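You operate a simulated robot arm through the tools that you are given. There is no shell and no other tool. Be economical: measure what you need, move in short steps, check, and stop when the job is done.

The job below is to be done with a simulated robot arm. You get a single attempt, and the scene is never put back.

TASK
Clamp the profile and push the 450 mm steel bar into its middle.
Fine: the profile in the jig, yellow stop up to it; the bar off the green rack; clamp first, push with the black slider, draw it back again.

It is judged by the outcome, as a careful person would: the job done as asked, and still so three seconds after it is handed in. It fails if anything else is knocked over, pushed out of place, dropped, spilled or broken.

THE ROBOT
A 6-joint arm with a two-finger parallel gripper on a trunk, on a base that drives. Base frame: it is fixed to the floor where the robot stands at the start and does not move with it; the origin is under the middle of the robot, x ahead of it, y to its left, z up; the surface under the hand at the start is at about z = 84. Lengths are in cm, angles in degrees, forces in N, time in s.
With the tool pointing down near the work surface it reaches from about 48 to 88 cm from the robot's upright axis, wherever it stands. Its first joint turns from -115.0 to 115.0 degrees. Places, roughly: black slider [60, -130, 90]; channel of the jig [60, -100, 90]; red clamp [70, -50, 100]; steel bar [-25, -175, 25]; yellow stop [60, -10, 90]. Payload 4.2 kg.
The TCP is the grasp point between the finger pads, 2.3 cm short of the fingertips. In the tool frame z runs along the fingers and y along their closing line. Largest opening 9.4 cm; finger width 3.8, thickness 1; the body of the gripper, 5.4 by 9.6 cm, starts 3.9 cm behind the TCP.
Orientation is that of the tool frame in the base frame, as [roll, pitch, yaw] about the fixed x, y, z axes, in that order (R = Rz(yaw) Ry(pitch) Rx(roll)). With the fingers straight down and closing along the base's y, the tool's x points along the base's -x, its y along +y and its z along -z.

THE INTERFACE
- The arm moves only by the tool jog_arm. Its argument "series" is a list of rows, each a list of 7 numbers: the opening, from 0 (shut) to 1 (fully open), then the shift along the base's x, y, z in cm, then the turn, a rotation vector about the base's x, y, z in degrees. In form: [[grip, tx, ty, tz, ax, ay, az], ...]. A call has 1 to 10 rows; each row shifts and turns the commanded pose from where the row before left it. Rows are played at 5 a second. More than 5 cm and 8.6 degrees between two rows, or a gripper value outside its range, and nothing of the call is played. Where a pose cannot be reached the arm comes as near as it can. A force on the tool above 90 N (or 10 N above the force at the start of the call, whichever is more), or a blocked arm, ends the call early, and 0.2 s more pass. Each finger travels about 10.8 cm/s and halts on what it meets, pressing with about 33 N; the grip force reading is that of the motor and also rises with nothing between the fingers. The clock runs only during rows and for 0.2 s after the last one: add rows that do not move to give the fingers time. It gives the time, the measured TCP pose, the force on the tool (base axes), the opening and the grip force at its end, in the units of the frame above (readings bear some noise), with the torque about the TCP (base axes, N m) and any sound that the robot's microphone picked up, and new pictures: "pictures" is both (left out), scene, wrist or none.
- Cameras (640 x 400 px; columns grow to the right, rows downward): "scene" is now at [21.04, 11.5, 134.16]; the picture's right is [-0.76, -0.65, 0.00], its down [-0.29, 0.34, -0.90] and it looks along [0.58, -0.68, -0.44] (base axes); focal length 288 px, centre (320, 200). "wrist" rides on the gripper at [8.6, 1.6, -7.4] in the tool frame; the picture's right is [-0.18, 0.98, 0.00], its down [-0.58, -0.11, -0.81] and it looks along [-0.79, -0.15, 0.59] (tool axes); focal length 243 px, centre (320, 200). There is no depth. A picture from a camera that has moved, and an enlarged one, comes with that camera's place and axes in the base frame and with its lens. The place of the scene camera against the robot may be out by one fixed shift of up to 1.8 cm in any direction.
- slide_trunk(by): slides the trunk up (or, below 0, down) by that many cm; the arm and the scene camera ride with it, the base frame stays. It gives what a move gives, with no picture.
- steer(legs): drives the robot by 1 to 6 legs, each [ahead, turn to the left] in cm and degrees, along the robot's own axes; the way and the turn of a leg run together, so that a leg with both is an arc; at most 150 cm and 180 degrees a leg. The arm and the cameras ride along, it lands a little off, and it stops where it bumps. It gives what a move gives, and a new picture of the scene camera.
- head_to(pan, tilt): turns the head with the scene camera to pan (to the left, within 80 degrees either way) and tilt (down, from -29 to 69), counted from straight ahead of the robot. It gives what a move gives, and a new picture of the scene camera.
- close_up(camera, box): a new picture of the part [left, top, right, bottom] of that camera's present view, enlarged. No time passes.
- hand_in(): hands the job in; it is judged then, once.

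Go step by step. Nothing tells you exact positions but the pictures and the camera data: compare them with the known pose of the tool, close in by small moves and look again before you grip or let go. The budget is 120 turns and 260 pictures, counting those below and the enlarged ones. Unless the task says otherwise, let go and move clear before handing in, and close with one line.

The tools are called after "Emit:" as a command line: name --pt "numbers of a row" for each row, then --argument value for the rest, lists and objects as JSON in quotes. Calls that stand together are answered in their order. jog_arm: Moves the arm, as the interface text tells. Its arguments: {"type":"object","properties":{"series":{"type":"array","items":{"type":"array","items":{"type":"number"}}},"pictures":{"type":"string","enum":["both","scene","wrist","none"]}},"required":["series"]} The other tools are called the same way: slide_trunk (by) slides the trunk up or down; steer (legs) drives the base; head_to (pan, tilt) turns the head that bears the scene camera; close_up (camera, box) takes an enlarged picture of a part of a camera's view; hand_in () hands the job in.

At the start:

```text
t: 0.0
tcp_pos: [48.69, -35.55, 115.17]
tcp_rot: [179.9, -0.1, 180.0]
wrist_force: [-0.2, -0.2, 0.0]
torque: [0.01, -0.02, 0.0]
gripper_width: 9.4
gripper_force: 0.2
trunk travel left (down, up): [-67.5, 31.5]
robot x, y, heading: [0.11, 0.17, 0.0]
head pan, tilt: [-49.6, 26.3]
```

scene: 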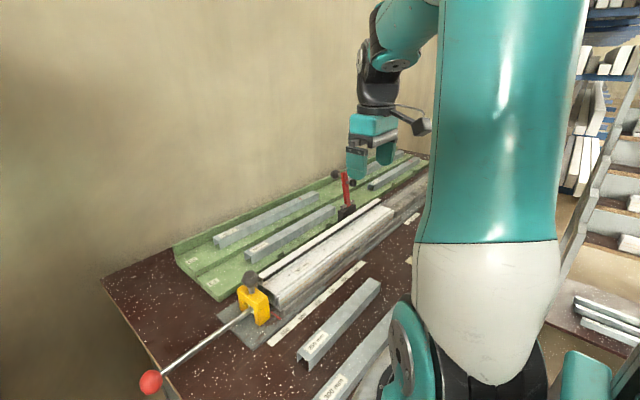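
wrist: 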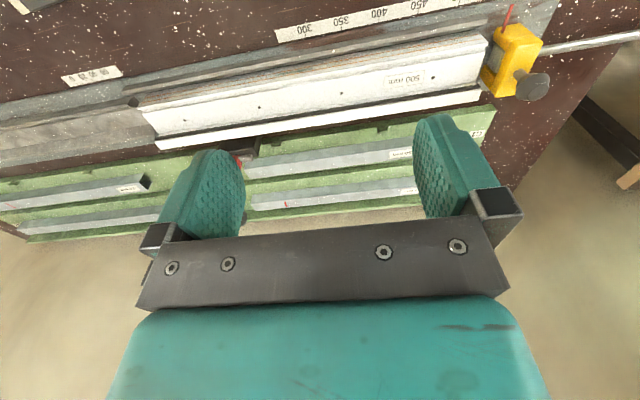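

I see the bench with the jig, the white profile (500 mm), the yellow stop and the green rack. I'll look closer at both views before moving.

Emit:
close_up --camera "scene" --box '[160, 130, 440, 400]'

Emit:
close_up --camera "wrist" --box '[0, 0, 640, 240]'

Emit:
head_to --pan -75 --tilt 30

```text
1.48 times, centred on (300, 265) of scene
camera zoom: at [21.04, 11.5, 134.16], right [-0.76, -0.65, 0.0], down [-0.29, 0.34, -0.9], along [0.58, -0.68, -0.44], focal length 426 px, centre (350, 104)
```

zoom: 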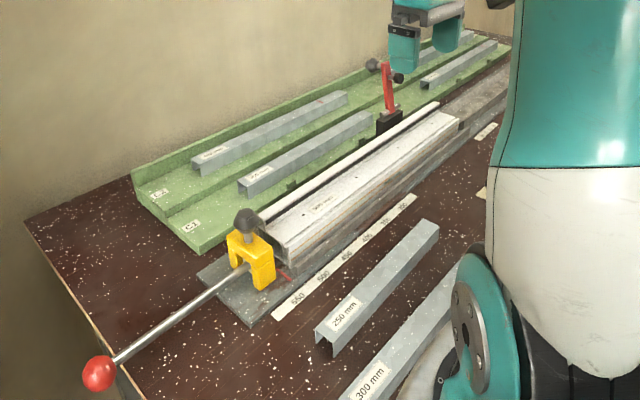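

```text
1.00 times, centred on (320, 120) of wrist (not enlarged: the box is as wide or as high as the picture)
camera zoom: at [39.97, -33.9, 122.54], right [0.18, 0.98, 0.0], down [0.58, -0.11, 0.81], along [0.79, -0.15, -0.59], focal length 243 px, centre (320, 280)
```

zoom: 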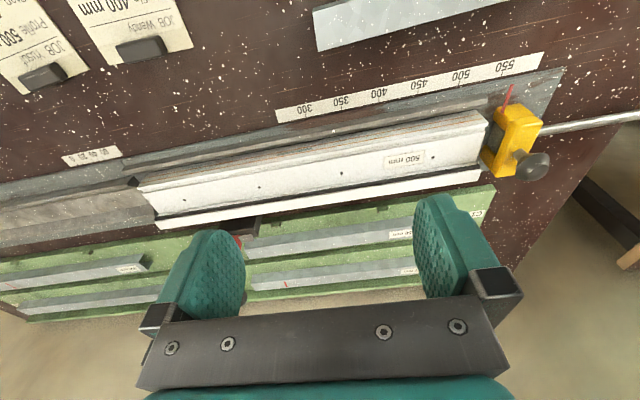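

```text
t: 0.9
tcp_pos: [48.73, -35.7, 115.01]
tcp_rot: [-180.0, 0.0, 180.0]
wrist_force: [-0.1, -0.2, 0.2]
torque: [0.0, 0.0, 0.0]
gripper_width: 9.39
gripper_force: 0.0
trunk travel left (down, up): [-67.5, 31.5]
robot x, y, heading: [-0.0, -0.15, 0.1]
head pan, tilt: [-75.0, 30.0]
camera scene: at [17.44, 9.75, 133.57], right [-0.97, -0.26, 0.0], down [-0.13, 0.48, -0.87], along [0.22, -0.84, -0.5], focal length 288 px, centre (320, 200)
```

scene: 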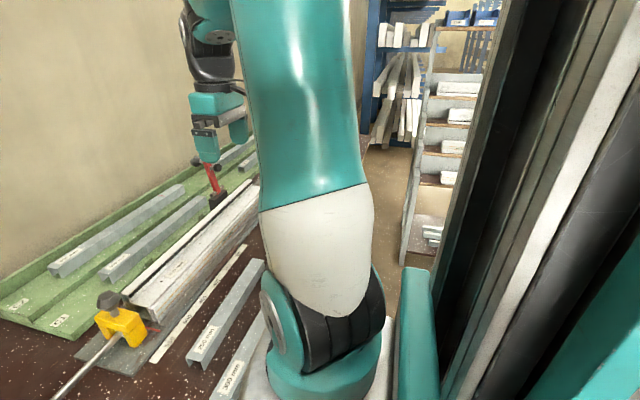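

There are job cards on the bench, and the "steel bar" hint place is low and to the right. I'll look around more before moving.

Emit:
head_to --pan -20 --tilt 50

Emit:
head_to --pan 60 --tilt 25

Emit:
close_up --camera "wrist" --box '[0, 0, 220, 137]'

Emit:
close_up --camera "wrist" --box '[380, 0, 600, 137]'

```text
t: 2.1
tcp_pos: [48.71, -35.72, 115.02]
tcp_rot: [-179.9, 0.0, -179.9]
wrist_force: [-0.4, -0.3, 0.1]
torque: [0.0, 0.01, -0.01]
gripper_width: 9.4
gripper_force: 0.1
trunk travel left (down, up): [-67.5, 31.5]
robot x, y, heading: [0.1, -0.07, 0.3]
head pan, tilt: [-20.0, 50.0]
camera scene: at [22.33, 15.85, 130.62], right [-0.34, -0.94, 0.0], down [-0.72, 0.26, -0.64], along [0.6, -0.22, -0.77], focal length 288 px, centre (320, 200)
```

scene: 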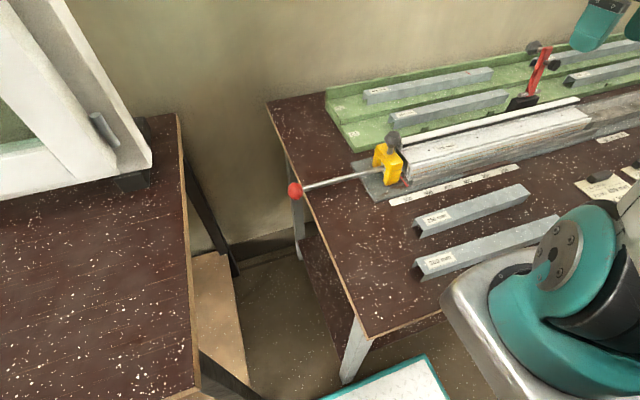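

```text
t: 3.7
tcp_pos: [48.71, -35.65, 114.99]
tcp_rot: [-180.0, 0.0, 180.0]
wrist_force: [-0.9, 1.0, 0.1]
torque: [-0.05, 0.01, -0.02]
gripper_width: 9.41
gripper_force: 0.0
trunk travel left (down, up): [-67.5, 31.5]
robot x, y, heading: [0.37, 0.06, -0.2]
head pan, tilt: [60.0, 25.0]
camera scene: at [19.71, 26.46, 134.37], right [0.87, -0.5, 0.0], down [-0.21, -0.37, -0.91], along [0.45, 0.78, -0.42], focal length 288 px, centre (320, 200)
```

scene: 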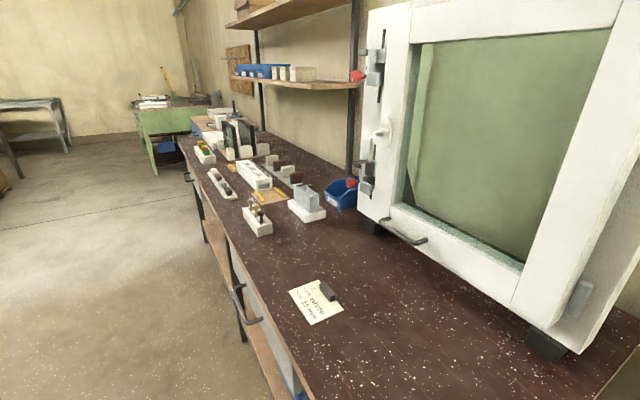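

```text
2.91 times, centred on (110, 68) of wrist
camera zoom: at [39.97, -33.9, 122.54], right [0.18, 0.98, 0.0], down [0.58, -0.11, 0.81], along [0.79, -0.15, -0.59], focal length 706 px, centre (931, 582)
```

zoom: 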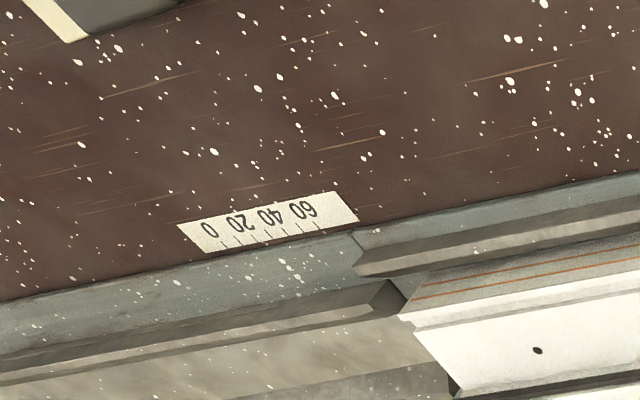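

```text
2.91 times, centred on (490, 68) of wrist
camera zoom: at [39.97, -33.9, 122.54], right [0.18, 0.98, 0.0], down [0.58, -0.11, 0.81], along [0.79, -0.15, -0.59], focal length 706 px, centre (-174, 582)
```

zoom: 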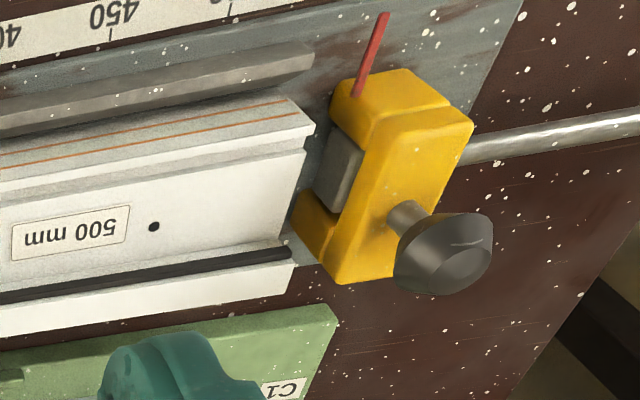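

The stop's pointer and two scales are visible: a length scale (…500, 550) at the stop end, and a 0–60 depth scale near the slider. Next I move the arm to the right to view the cards and slider end.

Emit:
jog_arm --pt "1 -1 -4.5 1 0 0 0" --pt "1 -1 -4.5 1 0 0 0" --pt "1 -1 -4.5 1 0 0 0" --pt "1 -1 -4.5 1 0 0 0" --pt "1 -1 -4.5 1 0 0 0" --pt "1 -1 -4.5 1 0 0 0" --pictures "wrist"

Emit:
head_to --pan -35 --tilt 40

Emit:
close_up --camera "wrist" --box '[0, 0, 320, 200]'

Emit:
close_up --camera "wrist" --box '[160, 0, 400, 150]'

```text
t: 5.1
tcp_pos: [42.28, -62.52, 120.78]
tcp_rot: [-180.0, 0.0, -180.0]
wrist_force: [0.1, -0.3, 0.8]
torque: [-0.05, 0.02, -0.01]
gripper_width: 9.39
gripper_force: 0.0
trunk travel left (down, up): [-67.5, 31.5]
robot x, y, heading: [0.37, -0.47, -0.0]
head pan, tilt: [60.0, 25.0]
camera wrist: at [33.71, -60.74, 128.27], right [0.18, 0.98, 0.0], down [0.58, -0.11, 0.81], along [0.79, -0.15, -0.59], focal length 243 px, centre (320, 200)
```

wrist: 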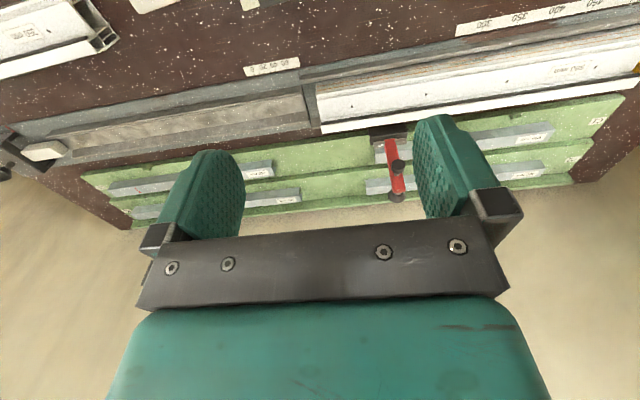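

```text
t: 6.8
tcp_pos: [42.49, -62.54, 120.73]
tcp_rot: [180.0, 0.1, 179.9]
wrist_force: [0.0, 0.0, 0.4]
torque: [0.02, 0.01, -0.03]
gripper_width: 9.41
gripper_force: 0.0
trunk travel left (down, up): [-67.5, 31.5]
robot x, y, heading: [0.24, 0.01, 0.1]
head pan, tilt: [-35.0, 40.0]
camera scene: at [22.06, 13.61, 132.04], right [-0.57, -0.82, 0.0], down [-0.53, 0.37, -0.77], along [0.63, -0.44, -0.64], focal length 288 px, centre (320, 200)
```

scene: 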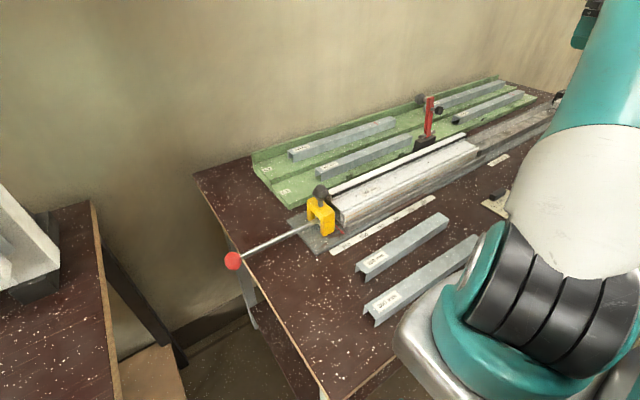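

```text
2.00 times, centred on (160, 100) of wrist
camera zoom: at [33.73, -60.75, 128.23], right [0.18, 0.98, 0.0], down [0.58, -0.11, 0.81], along [0.79, -0.15, -0.59], focal length 485 px, centre (640, 400)
```

zoom: 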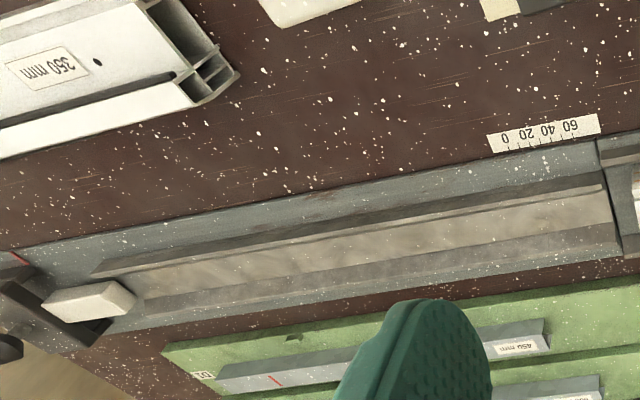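

```text
2.67 times, centred on (280, 75) of wrist
camera zoom: at [33.73, -60.75, 128.23], right [0.18, 0.98, 0.0], down [0.58, -0.11, 0.81], along [0.79, -0.15, -0.59], focal length 647 px, centre (427, 533)
```

zoom: 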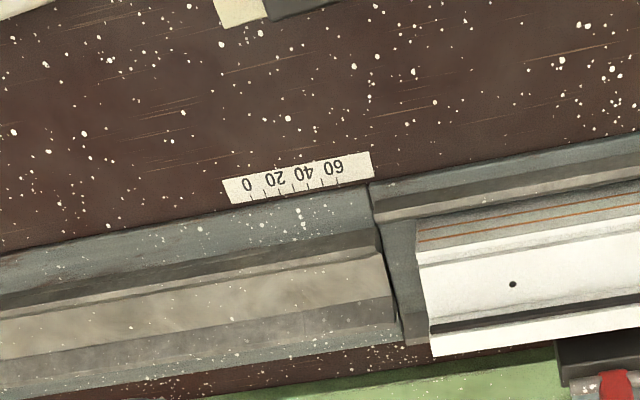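

The rack has four bars; I'll enlarge labels. The profile seems slightly clear of the trough's shoulder, to be checked.

Emit:
close_up --camera "wrist" --box '[440, 80, 640, 205]'

Emit:
close_up --camera "wrist" --box '[80, 130, 320, 230]'

Emit:
close_up --camera "scene" --box '[240, 130, 400, 230]'

Emit:
close_up --camera "scene" --box '[400, 70, 560, 170]'

```text
3.20 times, centred on (540, 142) of wrist
camera zoom: at [33.73, -60.75, 128.23], right [0.18, 0.98, 0.0], down [0.58, -0.11, 0.81], along [0.79, -0.15, -0.59], focal length 776 px, centre (-384, 384)
```

zoom: 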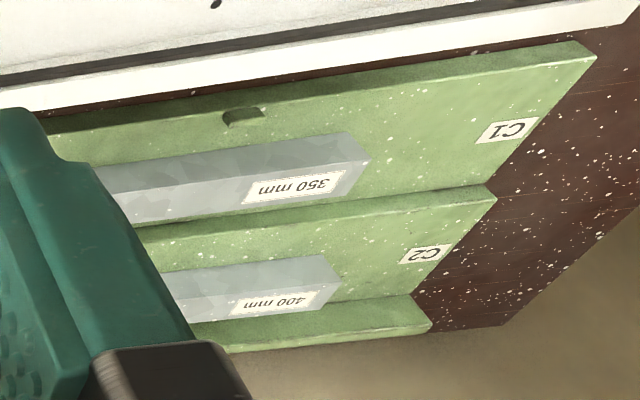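

```text
2.67 times, centred on (200, 180) of wrist
camera zoom: at [33.73, -60.75, 128.23], right [0.18, 0.98, 0.0], down [0.58, -0.11, 0.81], along [0.79, -0.15, -0.59], focal length 647 px, centre (640, 253)
```

zoom: 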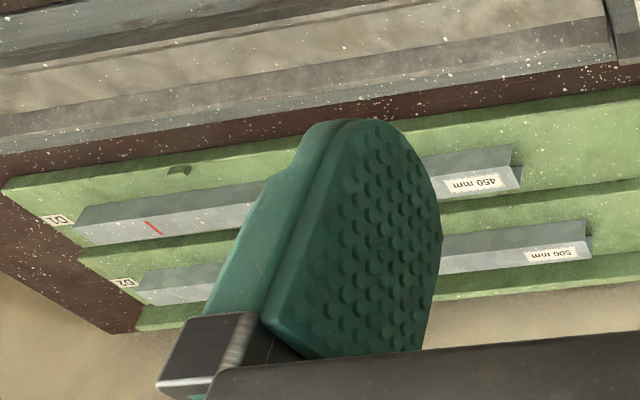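

```text
4.00 times, centred on (320, 180) of scene
camera zoom: at [22.06, 13.61, 132.04], right [-0.57, -0.82, 0.0], down [-0.53, 0.37, -0.77], along [0.63, -0.44, -0.64], focal length 1151 px, centre (320, 280)
```

zoom: 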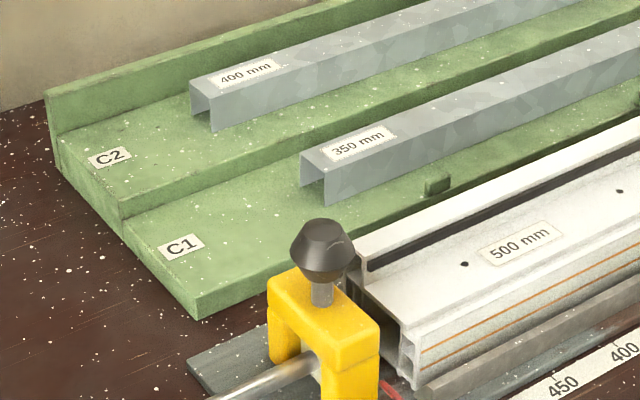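

```text
4.00 times, centred on (480, 120) of scene
camera zoom: at [22.06, 13.61, 132.04], right [-0.57, -0.82, 0.0], down [-0.53, 0.37, -0.77], along [0.63, -0.44, -0.64], focal length 1151 px, centre (-320, 520)
```

zoom: 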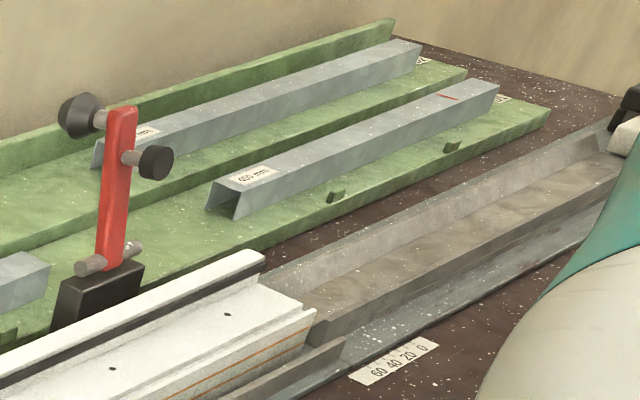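

The 450 mm bar on the green rack is at D1, but it carries a red mark, and the hint for the steel bar points elsewhere, to a low place. I back away from the bench to read the cards and see that place.

Emit:
steer --legs '[[-45, 0]]'

Emit:
head_to --pan -55 --tilt 35

```text
t: 9.5
tcp_pos: [-3.67, -62.77, 120.73]
tcp_rot: [180.0, 0.1, 179.2]
wrist_force: [-0.2, 0.1, 0.4]
torque: [-0.02, 0.02, 0.02]
gripper_width: 9.43
gripper_force: 0.1
trunk travel left (down, up): [-67.5, 31.5]
robot x, y, heading: [-45.38, 0.18, -1.0]
head pan, tilt: [-35.0, 40.0]
camera scene: at [-23.04, 13.6, 132.04], right [-0.58, -0.81, 0.0], down [-0.52, 0.38, -0.77], along [0.62, -0.45, -0.64], focal length 288 px, centre (320, 200)
```

scene: 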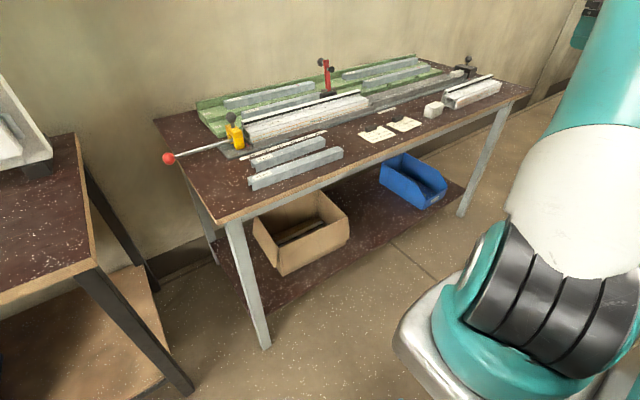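

```text
t: 10.3
tcp_pos: [-3.66, -62.75, 120.68]
tcp_rot: [-180.0, 0.0, 179.2]
wrist_force: [-0.3, -0.3, 0.0]
torque: [0.02, -0.04, 0.0]
gripper_width: 9.42
gripper_force: 0.2
trunk travel left (down, up): [-67.5, 31.5]
robot x, y, heading: [-45.37, 0.48, -0.6]
head pan, tilt: [-55.0, 35.0]
camera scene: at [-24.98, 11.3, 132.79], right [-0.83, -0.56, 0.0], down [-0.32, 0.47, -0.82], along [0.46, -0.68, -0.57], focal length 288 px, centre (320, 200)
```

scene: 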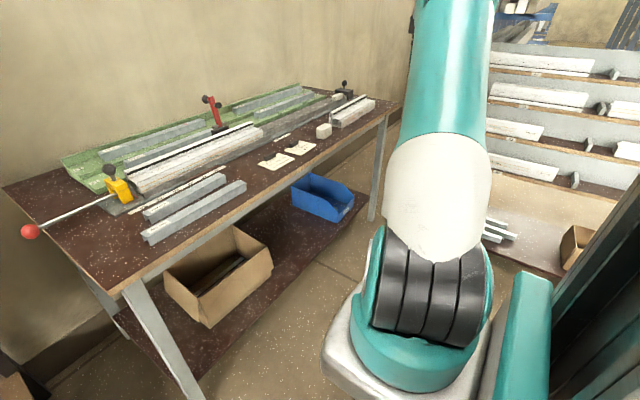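

Grey bars lie on the low shelf to the right. I'll read the cards first, then turn to face that shelf.

Emit:
close_up --camera "scene" --box '[240, 115, 340, 178]'

Emit:
steer --legs '[[0, -60]]'

Emit:
head_to --pan -5 --tilt 35

```text
6.35 times, centred on (290, 146) of scene
camera zoom: at [-24.98, 11.3, 132.79], right [-0.83, -0.56, 0.0], down [-0.32, 0.47, -0.82], along [0.46, -0.68, -0.57], focal length 1827 px, centre (510, 540)
```

zoom: 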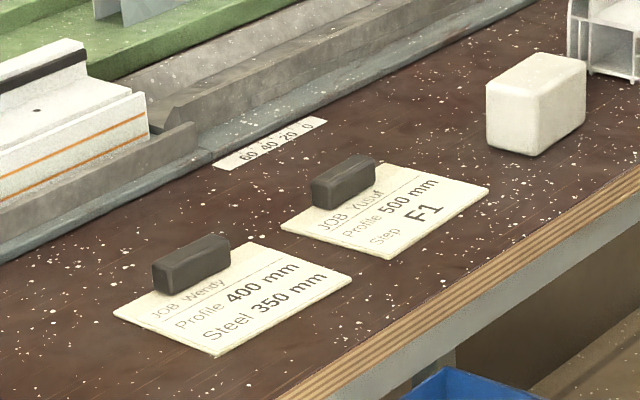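

```text
t: 13.3
tcp_pos: [-77.37, -68.09, 120.79]
tcp_rot: [180.0, 0.1, 120.7]
wrist_force: [0.2, -0.8, 0.0]
torque: [0.06, 0.02, 0.0]
gripper_width: 9.4
gripper_force: 0.2
trunk travel left (down, up): [-67.5, 31.5]
robot x, y, heading: [-45.63, 0.11, -59.2]
head pan, tilt: [-55.0, 35.0]
camera scene: at [-24.5, -11.84, 132.79], right [-0.91, 0.41, 0.0], down [0.24, 0.52, -0.82], along [-0.34, -0.75, -0.57], focal length 288 px, centre (320, 200)
```

scene: 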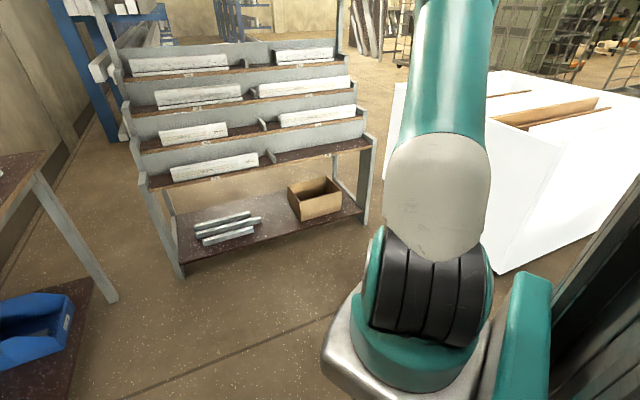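

```text
t: 14.5
tcp_pos: [-77.24, -68.11, 120.76]
tcp_rot: [-180.0, -0.1, 120.8]
wrist_force: [-0.3, 0.2, 0.5]
torque: [0.0, 0.01, 0.0]
gripper_width: 9.41
gripper_force: 0.0
trunk travel left (down, up): [-67.5, 31.5]
robot x, y, heading: [-45.58, 0.12, -59.2]
head pan, tilt: [-5.0, 35.0]
camera scene: at [-17.07, -11.75, 132.79], right [-0.9, -0.43, 0.0], down [-0.25, 0.52, -0.82], along [0.36, -0.74, -0.57], focal length 288 px, centre (320, 200)
```

scene: 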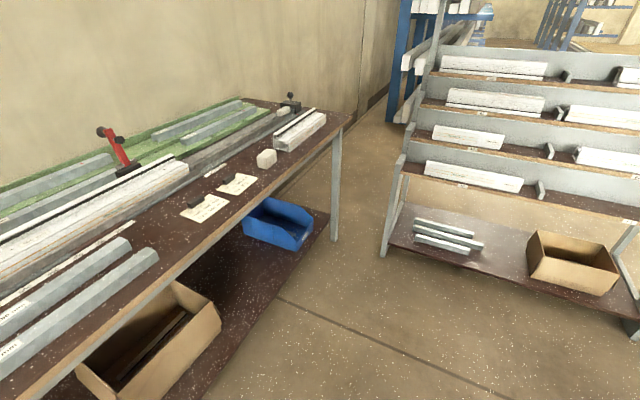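

Emit:
close_up --camera "scene" --box '[390, 200, 510, 275]'

Emit:
close_up --camera "scene" --box '[140, 90, 340, 215]'

Emit:
close_up --camera "scene" --box '[400, 40, 640, 190]'

```text
5.33 times, centred on (450, 238) of scene
camera zoom: at [-17.07, -11.75, 132.79], right [-0.9, -0.43, 0.0], down [-0.25, 0.52, -0.82], along [0.36, -0.74, -0.57], focal length 1534 px, centre (-373, 0)
```

zoom: 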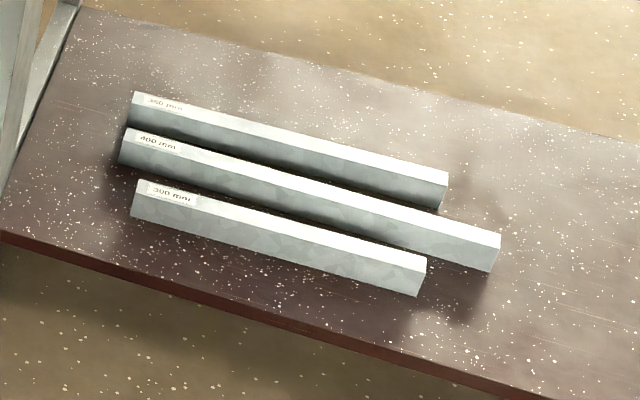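

```text
3.20 times, centred on (240, 152) of scene
camera zoom: at [-17.07, -11.75, 132.79], right [-0.9, -0.43, 0.0], down [-0.25, 0.52, -0.82], along [0.36, -0.74, -0.57], focal length 921 px, centre (576, 352)
```

zoom: 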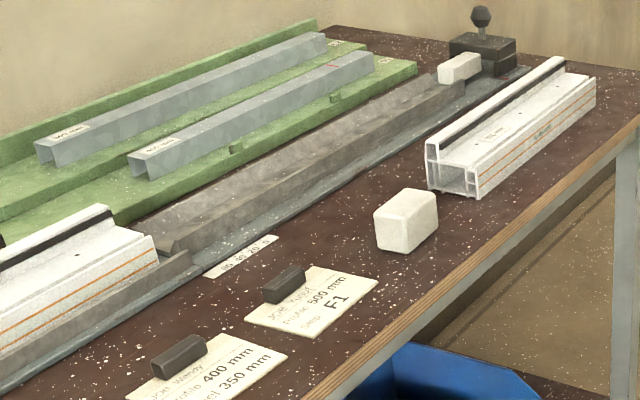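

```text
2.67 times, centred on (520, 115) of scene
camera zoom: at [-17.07, -11.75, 132.79], right [-0.9, -0.43, 0.0], down [-0.25, 0.52, -0.82], along [0.36, -0.74, -0.57], focal length 767 px, centre (-213, 427)
```

zoom: 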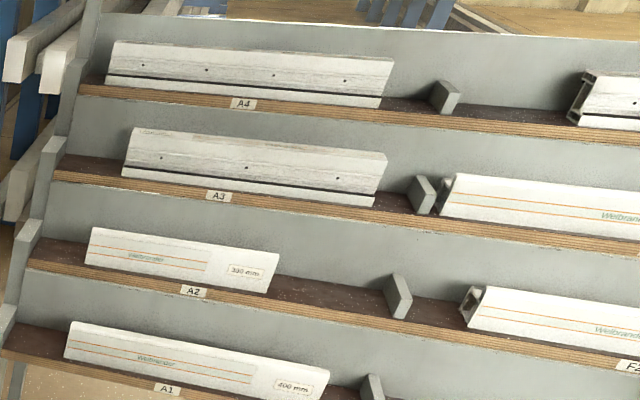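

The low-shelf bars are only 300–400 mm, so the right bar is the 450 mm one at D1 on the green rack (measured about 43–45 cm). I go back to the bench to inspect the stop and the profile's ends closely.

Emit:
steer --legs '[[0, 59.2], [42, 0]]'

Emit:
head_to --pan -30 --tilt 40

Emit:
jog_arm --pt "1 0 4.8 0 0 0 0" --pt "1 0 4.8 0 0 0 0" --pt "1 0 4.8 0 0 0 0" --pt "1 0 4.8 0 0 0 0" --pt "1 0 4.8 0 0 0 0" --pt "1 1 4.8 -1 0 0 0" --pt "1 2 4.8 -2 0 0 0" --pt "1 2 4.8 -3 0 0 0" --pt "1 2 4.8 -3 0 0 0" --pt "1 0 3 -3 0 0 0"

```text
t: 19.7
tcp_pos: [38.69, -62.34, 120.71]
tcp_rot: [180.0, 0.1, 179.9]
wrist_force: [0.1, -0.5, -0.3]
torque: [0.01, 0.04, -0.02]
gripper_width: 9.43
gripper_force: 0.0
trunk travel left (down, up): [-67.5, 31.5]
robot x, y, heading: [-3.37, 0.26, -0.3]
head pan, tilt: [-5.0, 35.0]
camera scene: at [20.5, 17.85, 132.79], right [-0.09, -1.0, 0.0], down [-0.57, 0.05, -0.82], along [0.82, -0.07, -0.57], focal length 288 px, centre (320, 200)
```

scene: 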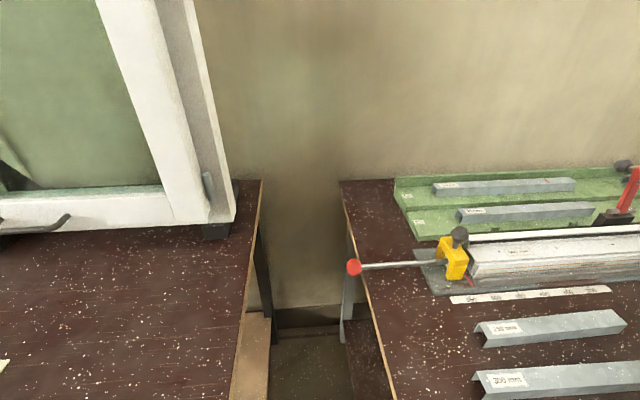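

```text
t: 20.6
tcp_pos: [38.88, -62.5, 120.72]
tcp_rot: [-180.0, 0.1, 179.9]
wrist_force: [-0.4, 1.2, -0.1]
torque: [0.0, 0.0, 0.01]
gripper_width: 9.39
gripper_force: 0.2
trunk travel left (down, up): [-67.5, 31.5]
robot x, y, heading: [-3.1, 0.07, -0.4]
head pan, tilt: [-30.0, 40.0]
camera scene: at [19.08, 14.37, 132.04], right [-0.5, -0.87, 0.0], down [-0.56, 0.32, -0.77], along [0.66, -0.38, -0.64], focal length 288 px, centre (320, 200)
```

scene: 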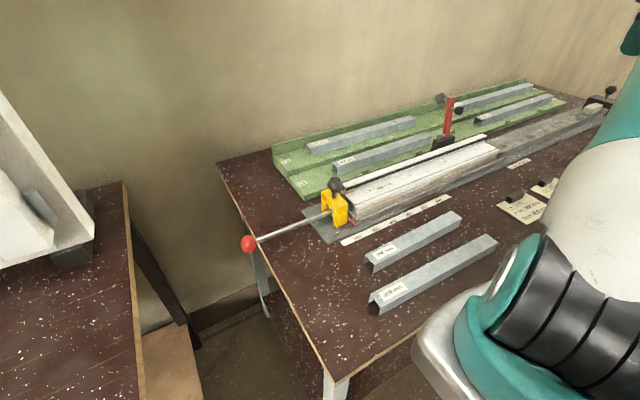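

```text
refused: row 7 steps farther than a row can; nothing moved
```

Emit:
jog_arm --pt "1 0.5 4.8 0 0 0 0" --pt "1 0.5 4.8 0 0 0 0" --pt "1 0.5 4.8 0 0 0 0" --pt "1 0.5 4.8 0 0 0 0" --pt "1 0.5 4.8 0 0 0 0" --pt "1 0.5 4.8 0 0 0 0" --pt "1 0.5 4.8 0 0 0 0" --pt "1 0.5 4.8 0 0 0 0" --pt "1 0.5 4.8 0 0 0 0" --pt "1 0.5 3 0 0 0 0"

Emit:
close_up --camera "scene" --box '[290, 160, 400, 250]'

```text
t: 22.8
tcp_pos: [43.86, -16.3, 120.71]
tcp_rot: [-180.0, 0.0, 179.8]
wrist_force: [-0.1, 0.7, -0.3]
torque: [0.02, 0.02, 0.0]
gripper_width: 9.4
gripper_force: 0.0
trunk travel left (down, up): [-67.5, 31.5]
robot x, y, heading: [-3.44, 0.29, -0.0]
head pan, tilt: [-30.0, 40.0]
camera scene: at [19.08, 14.36, 132.03], right [-0.5, -0.86, 0.0], down [-0.56, 0.32, -0.77], along [0.66, -0.38, -0.64], focal length 288 px, centre (320, 200)
camera wrist: at [35.22, -14.58, 128.16], right [0.19, 0.98, 0.0], down [0.58, -0.11, 0.81], along [0.79, -0.15, -0.59], focal length 243 px, centre (320, 200)
```

scene: 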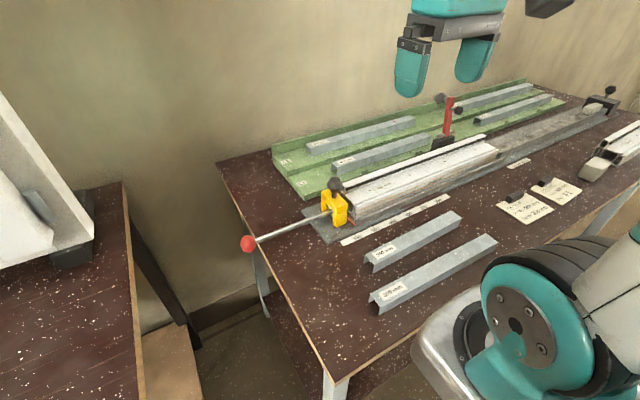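
wrist: 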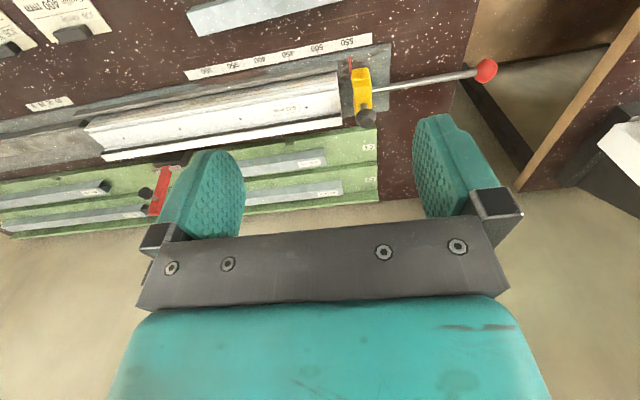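

```text
4.44 times, centred on (345, 205) of scene
camera zoom: at [19.08, 14.36, 132.03], right [-0.5, -0.86, 0.0], down [-0.56, 0.32, -0.77], along [0.66, -0.38, -0.64], focal length 1279 px, centre (209, 178)
```

zoom: 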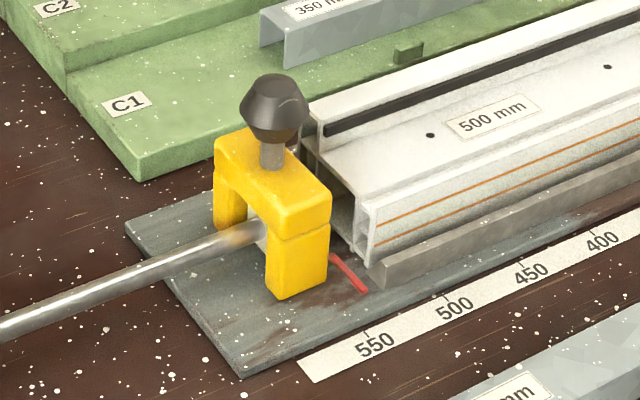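

Emit:
close_up --camera "wrist" --box '[280, 30, 420, 118]'

Emit:
close_up --camera "wrist" --box '[10, 80, 150, 168]'

```text
4.55 times, centred on (350, 74) of wrist
camera zoom: at [35.22, -14.58, 128.16], right [0.19, 0.98, 0.0], down [0.58, -0.11, 0.81], along [0.79, -0.15, -0.59], focal length 1103 px, centre (184, 773)
```

zoom: 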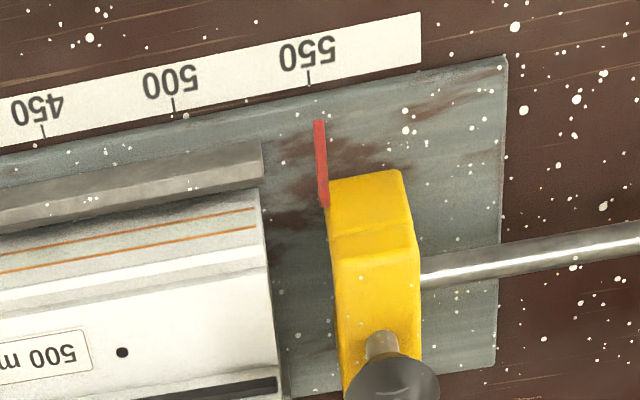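

```text
4.55 times, centred on (80, 124) of wrist
camera zoom: at [35.22, -14.58, 128.16], right [0.19, 0.98, 0.0], down [0.58, -0.11, 0.81], along [0.79, -0.15, -0.59], focal length 1103 px, centre (1411, 546)
```

zoom: 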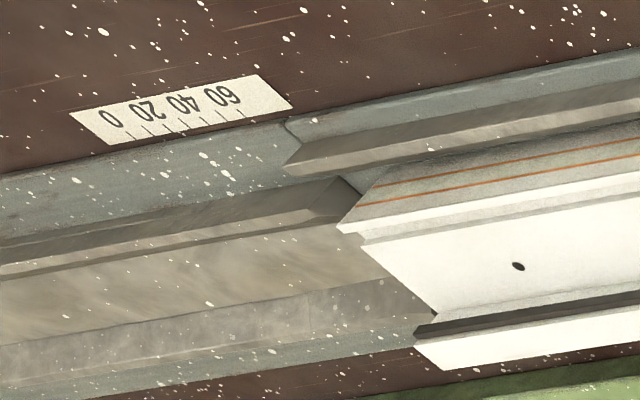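

The stop's pointer reads about 552 and the profile's end is about 2 cm from it, with another ~2.4 cm gap at the trough shoulder (which is the scale's zero). So the stop must be brought up to the profile, seating it against the shoulder. I look closer at the stop.

Emit:
jog_arm --pt "1 -1 3 -3.5 0 0 0" --pt "1 -1 3 -3.5 0 0 0" --pt "1 -1 3 -3.5 0 0 0" --pt "1 0 3 -3.5 0 0 0" --pictures "wrist"

Emit:
close_up --camera "wrist" --box '[160, 20, 400, 170]'

Emit:
head_to --pan -20 --tilt 42

```text
t: 23.8
tcp_pos: [40.9, -3.93, 106.61]
tcp_rot: [180.0, 0.1, 179.8]
wrist_force: [0.5, 0.2, 0.1]
torque: [0.03, -0.03, 0.02]
gripper_width: 9.4
gripper_force: 0.1
trunk travel left (down, up): [-67.5, 31.5]
robot x, y, heading: [-3.6, 0.33, -0.5]
head pan, tilt: [-30.0, 40.0]
camera wrist: at [32.2, -2.21, 114.23], right [0.19, 0.98, 0.0], down [0.58, -0.11, 0.81], along [0.79, -0.15, -0.59], focal length 243 px, centre (320, 200)
```

wrist: 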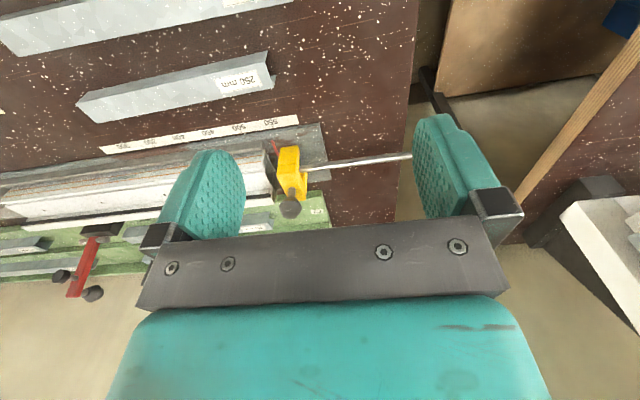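

```text
2.67 times, centred on (280, 95) of wrist
camera zoom: at [32.2, -2.21, 114.23], right [0.19, 0.98, 0.0], down [0.58, -0.11, 0.81], along [0.79, -0.15, -0.59], focal length 647 px, centre (427, 480)
```

zoom: 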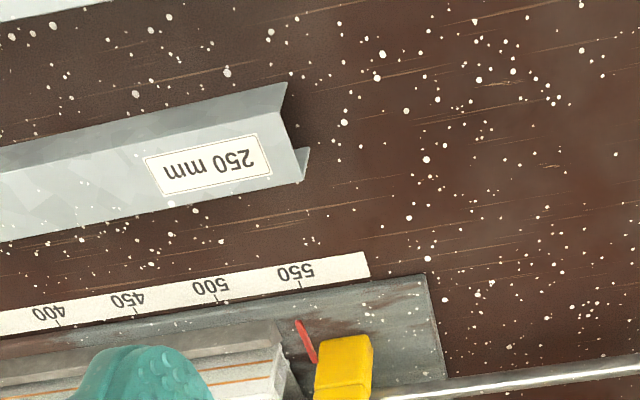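

```text
t: 24.5
tcp_pos: [41.07, -3.98, 106.85]
tcp_rot: [180.0, 0.0, 179.9]
wrist_force: [-0.5, 0.5, 0.3]
torque: [0.0, -0.01, 0.0]
gripper_width: 9.43
gripper_force: 0.0
trunk travel left (down, up): [-67.5, 31.5]
robot x, y, heading: [-3.35, 0.12, -0.2]
head pan, tilt: [-20.0, 42.0]
camera scene: at [19.57, 15.77, 131.74], right [-0.35, -0.94, 0.0], down [-0.63, 0.23, -0.74], along [0.7, -0.26, -0.67], focal length 288 px, centre (320, 200)
```

scene: 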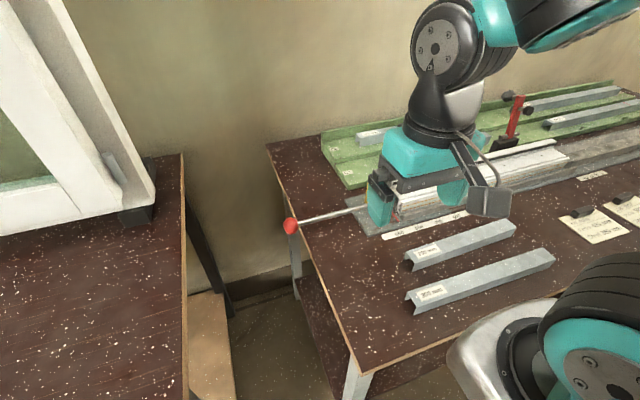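

The red ball handle of the stop is at about (59.5, 7.8, 88). I'll close the fingers, go beside the ball on its +y side, and view.

Emit:
jog_arm --pt "0 3 4 0 0 0 0" --pt "0 3 4 0 0 0 0" --pt "0 3 4 0 0 0 0" --pt "0 3 4 0 0 0 0" --pt "0 3 4 0 0 0 0" --pt "0 3.5 0 -2 0 0 0" --pt "0 0 0 -4 0 0 0"

Emit:
close_up --camera "scene" --box '[220, 120, 460, 270]'

```text
t: 26.1
tcp_pos: [59.34, 16.13, 101.0]
tcp_rot: [179.9, 0.1, 179.9]
wrist_force: [-0.2, -0.2, 0.1]
torque: [0.03, -0.03, 0.0]
gripper_width: 0.0
gripper_force: 33.0
trunk travel left (down, up): [-67.5, 31.5]
robot x, y, heading: [-3.49, -0.14, -0.4]
head pan, tilt: [-20.0, 42.0]
camera scene: at [19.54, 15.77, 131.75], right [-0.34, -0.94, 0.0], down [-0.63, 0.23, -0.74], along [0.7, -0.26, -0.67], focal length 288 px, centre (320, 200)
camera wrist: at [50.6, 17.81, 108.47], right [0.19, 0.98, 0.0], down [0.58, -0.11, 0.81], along [0.79, -0.15, -0.59], focal length 243 px, centre (320, 200)
```

scene: 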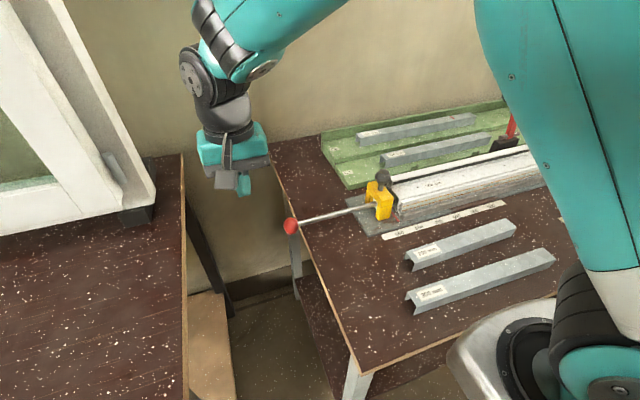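
wrist: 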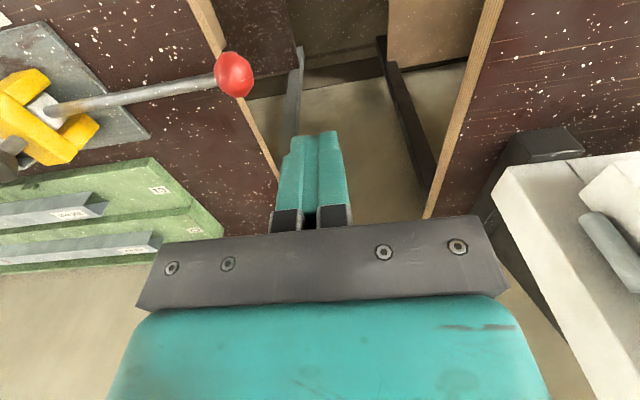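

```text
2.67 times, centred on (340, 195) of scene
camera zoom: at [19.54, 15.77, 131.75], right [-0.34, -0.94, 0.0], down [-0.63, 0.23, -0.74], along [0.7, -0.26, -0.67], focal length 767 px, centre (267, 213)
```

zoom: 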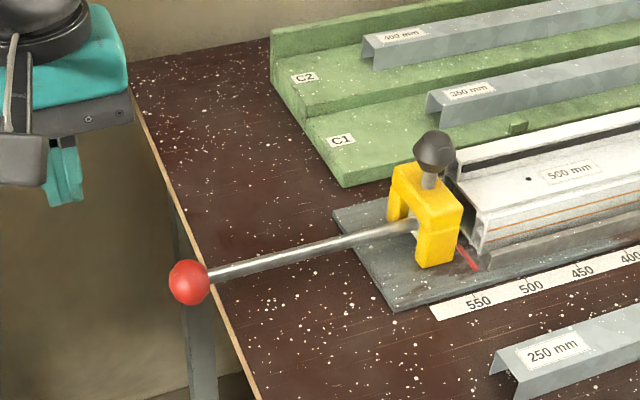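

Ball centre estimated (59.8, 8.6, 87). I lower the closed fingers beside it and approach to just before contact.

Emit:
jog_arm --pt "0 0.4 0 -4.5 0 0 0" --pt "0 0 0 -4.5 0 0 0" --pt "0 0 0 -4.2 0 0 0" --pt "0 0 -2 0 0 0 0" --pt "0 0 -1.5 0 0 0 0"

```text
t: 27.3
tcp_pos: [59.79, 12.31, 87.72]
tcp_rot: [-179.9, 0.1, 180.0]
wrist_force: [0.0, 1.0, 0.0]
torque: [0.0, 0.02, 0.01]
gripper_width: 0.0
gripper_force: 32.9
trunk travel left (down, up): [-67.5, 31.5]
robot x, y, heading: [-3.49, -0.07, -0.3]
head pan, tilt: [-20.0, 42.0]
camera scene: at [19.57, 15.79, 131.74], right [-0.34, -0.94, 0.0], down [-0.63, 0.23, -0.74], along [0.7, -0.26, -0.67], focal length 288 px, centre (320, 200)
camera wrist: at [51.06, 14.04, 95.13], right [0.19, 0.98, 0.0], down [0.58, -0.11, 0.81], along [0.79, -0.15, -0.59], focal length 243 px, centre (320, 200)
```

scene: 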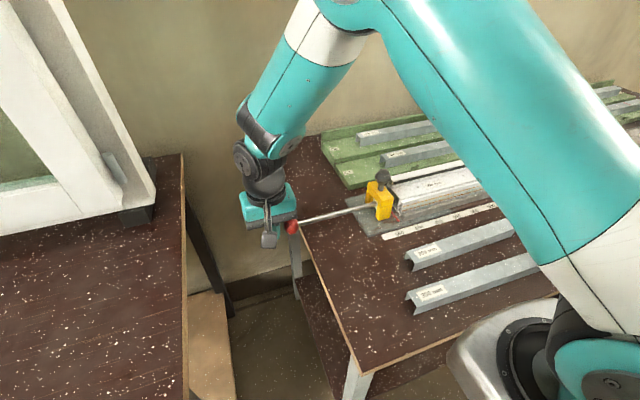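
wrist: 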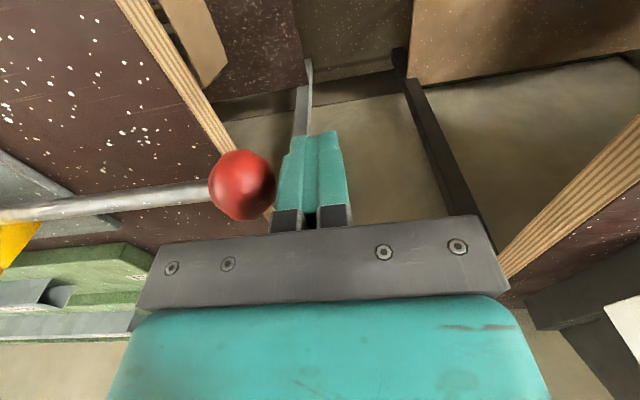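

Aligned with the ball. Pushing gently in steps.

Emit:
jog_arm --pt "0 -0.5 -0.5 -0.2 0 0 0" --pt "0 0 -0.5 0 0 0 0" --pt "0 0 -0.5 0 0 0 0" --pt "0 0 -0.5 0 0 0 0" --pt "0 0 -0.5 0 0 0 0"

Emit:
close_up --camera "scene" --box '[260, 140, 460, 265]'

```text
t: 28.5
tcp_pos: [59.17, 9.94, 87.33]
tcp_rot: [180.0, 0.0, 179.9]
wrist_force: [0.5, 0.3, 0.2]
torque: [-0.03, 0.02, 0.01]
gripper_width: 0.0
gripper_force: 33.0
trunk travel left (down, up): [-67.5, 31.5]
robot x, y, heading: [-3.48, 0.09, -0.2]
head pan, tilt: [-20.0, 42.0]
camera scene: at [19.58, 15.78, 131.74], right [-0.34, -0.94, 0.0], down [-0.63, 0.23, -0.74], along [0.7, -0.26, -0.67], focal length 288 px, centre (320, 200)
camera wrist: at [50.53, 11.54, 94.83], right [0.19, 0.98, 0.0], down [0.58, -0.11, 0.81], along [0.79, -0.15, -0.59], focal length 243 px, centre (320, 200)
```

scene: 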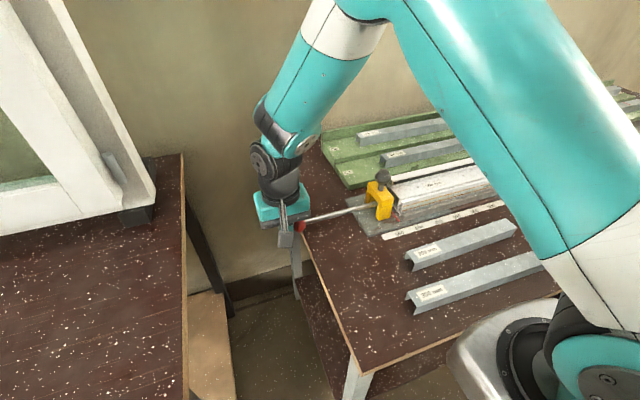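
wrist: 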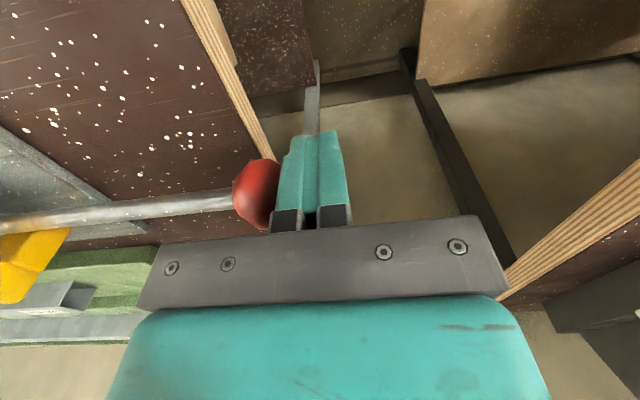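

```text
3.20 times, centred on (360, 202) of scene
camera zoom: at [19.58, 15.78, 131.74], right [-0.34, -0.94, 0.0], down [-0.63, 0.23, -0.74], along [0.7, -0.26, -0.67], focal length 921 px, centre (192, 192)
```

zoom: 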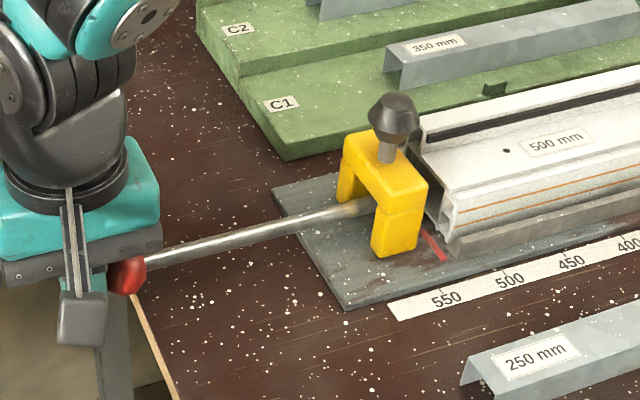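

Hmm, the rod seems to slide through the bracket easily. I push a bit more and compare.

Emit:
jog_arm --pt "0 0 -0.5 0 0 0 0" --pt "0 0 -0.5 0 0 0 0" --pt "0 0 -0.5 0 0 0 0" --pictures "wrist"

Emit:
close_up --camera "scene" --box '[260, 140, 460, 265]'

Emit:
close_up --camera "scene" --box '[350, 165, 430, 215]'

```text
t: 29.3
tcp_pos: [59.14, 8.36, 87.28]
tcp_rot: [-180.0, 0.1, 179.9]
wrist_force: [0.5, 0.1, 0.9]
torque: [0.01, 0.01, -0.01]
gripper_width: 0.0
gripper_force: 33.1
trunk travel left (down, up): [-67.5, 31.5]
robot x, y, heading: [-3.31, 0.25, -0.4]
head pan, tilt: [-20.0, 42.0]
camera wrist: at [50.46, 10.08, 94.81], right [0.19, 0.98, 0.0], down [0.58, -0.11, 0.81], along [0.79, -0.15, -0.59], focal length 243 px, centre (320, 200)
```

wrist: 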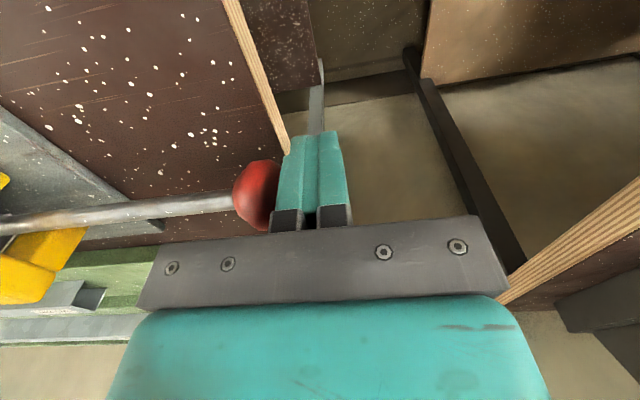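

```text
3.20 times, centred on (360, 202) of scene
camera zoom: at [19.58, 15.78, 131.74], right [-0.34, -0.94, 0.0], down [-0.63, 0.23, -0.74], along [0.7, -0.26, -0.67], focal length 921 px, centre (192, 192)
```

zoom: 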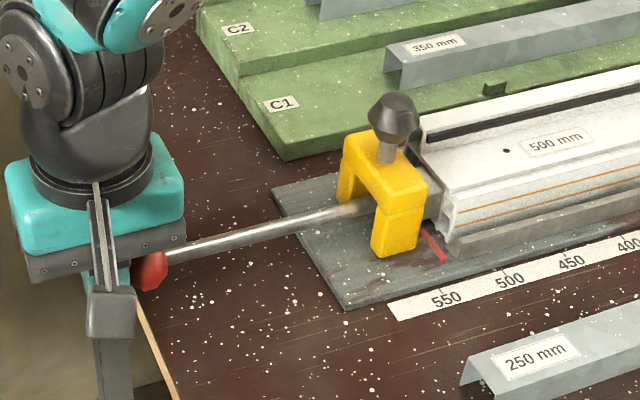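

```text
8.00 times, centred on (390, 190) of scene
camera zoom: at [19.58, 15.78, 131.74], right [-0.34, -0.94, 0.0], down [-0.63, 0.23, -0.74], along [0.7, -0.26, -0.67], focal length 2302 px, centre (-240, 280)
```

zoom: 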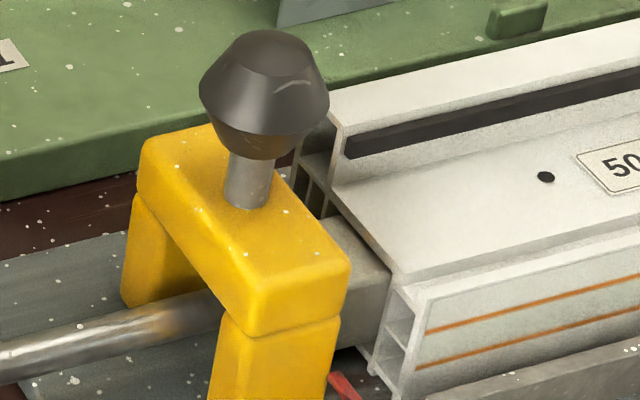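

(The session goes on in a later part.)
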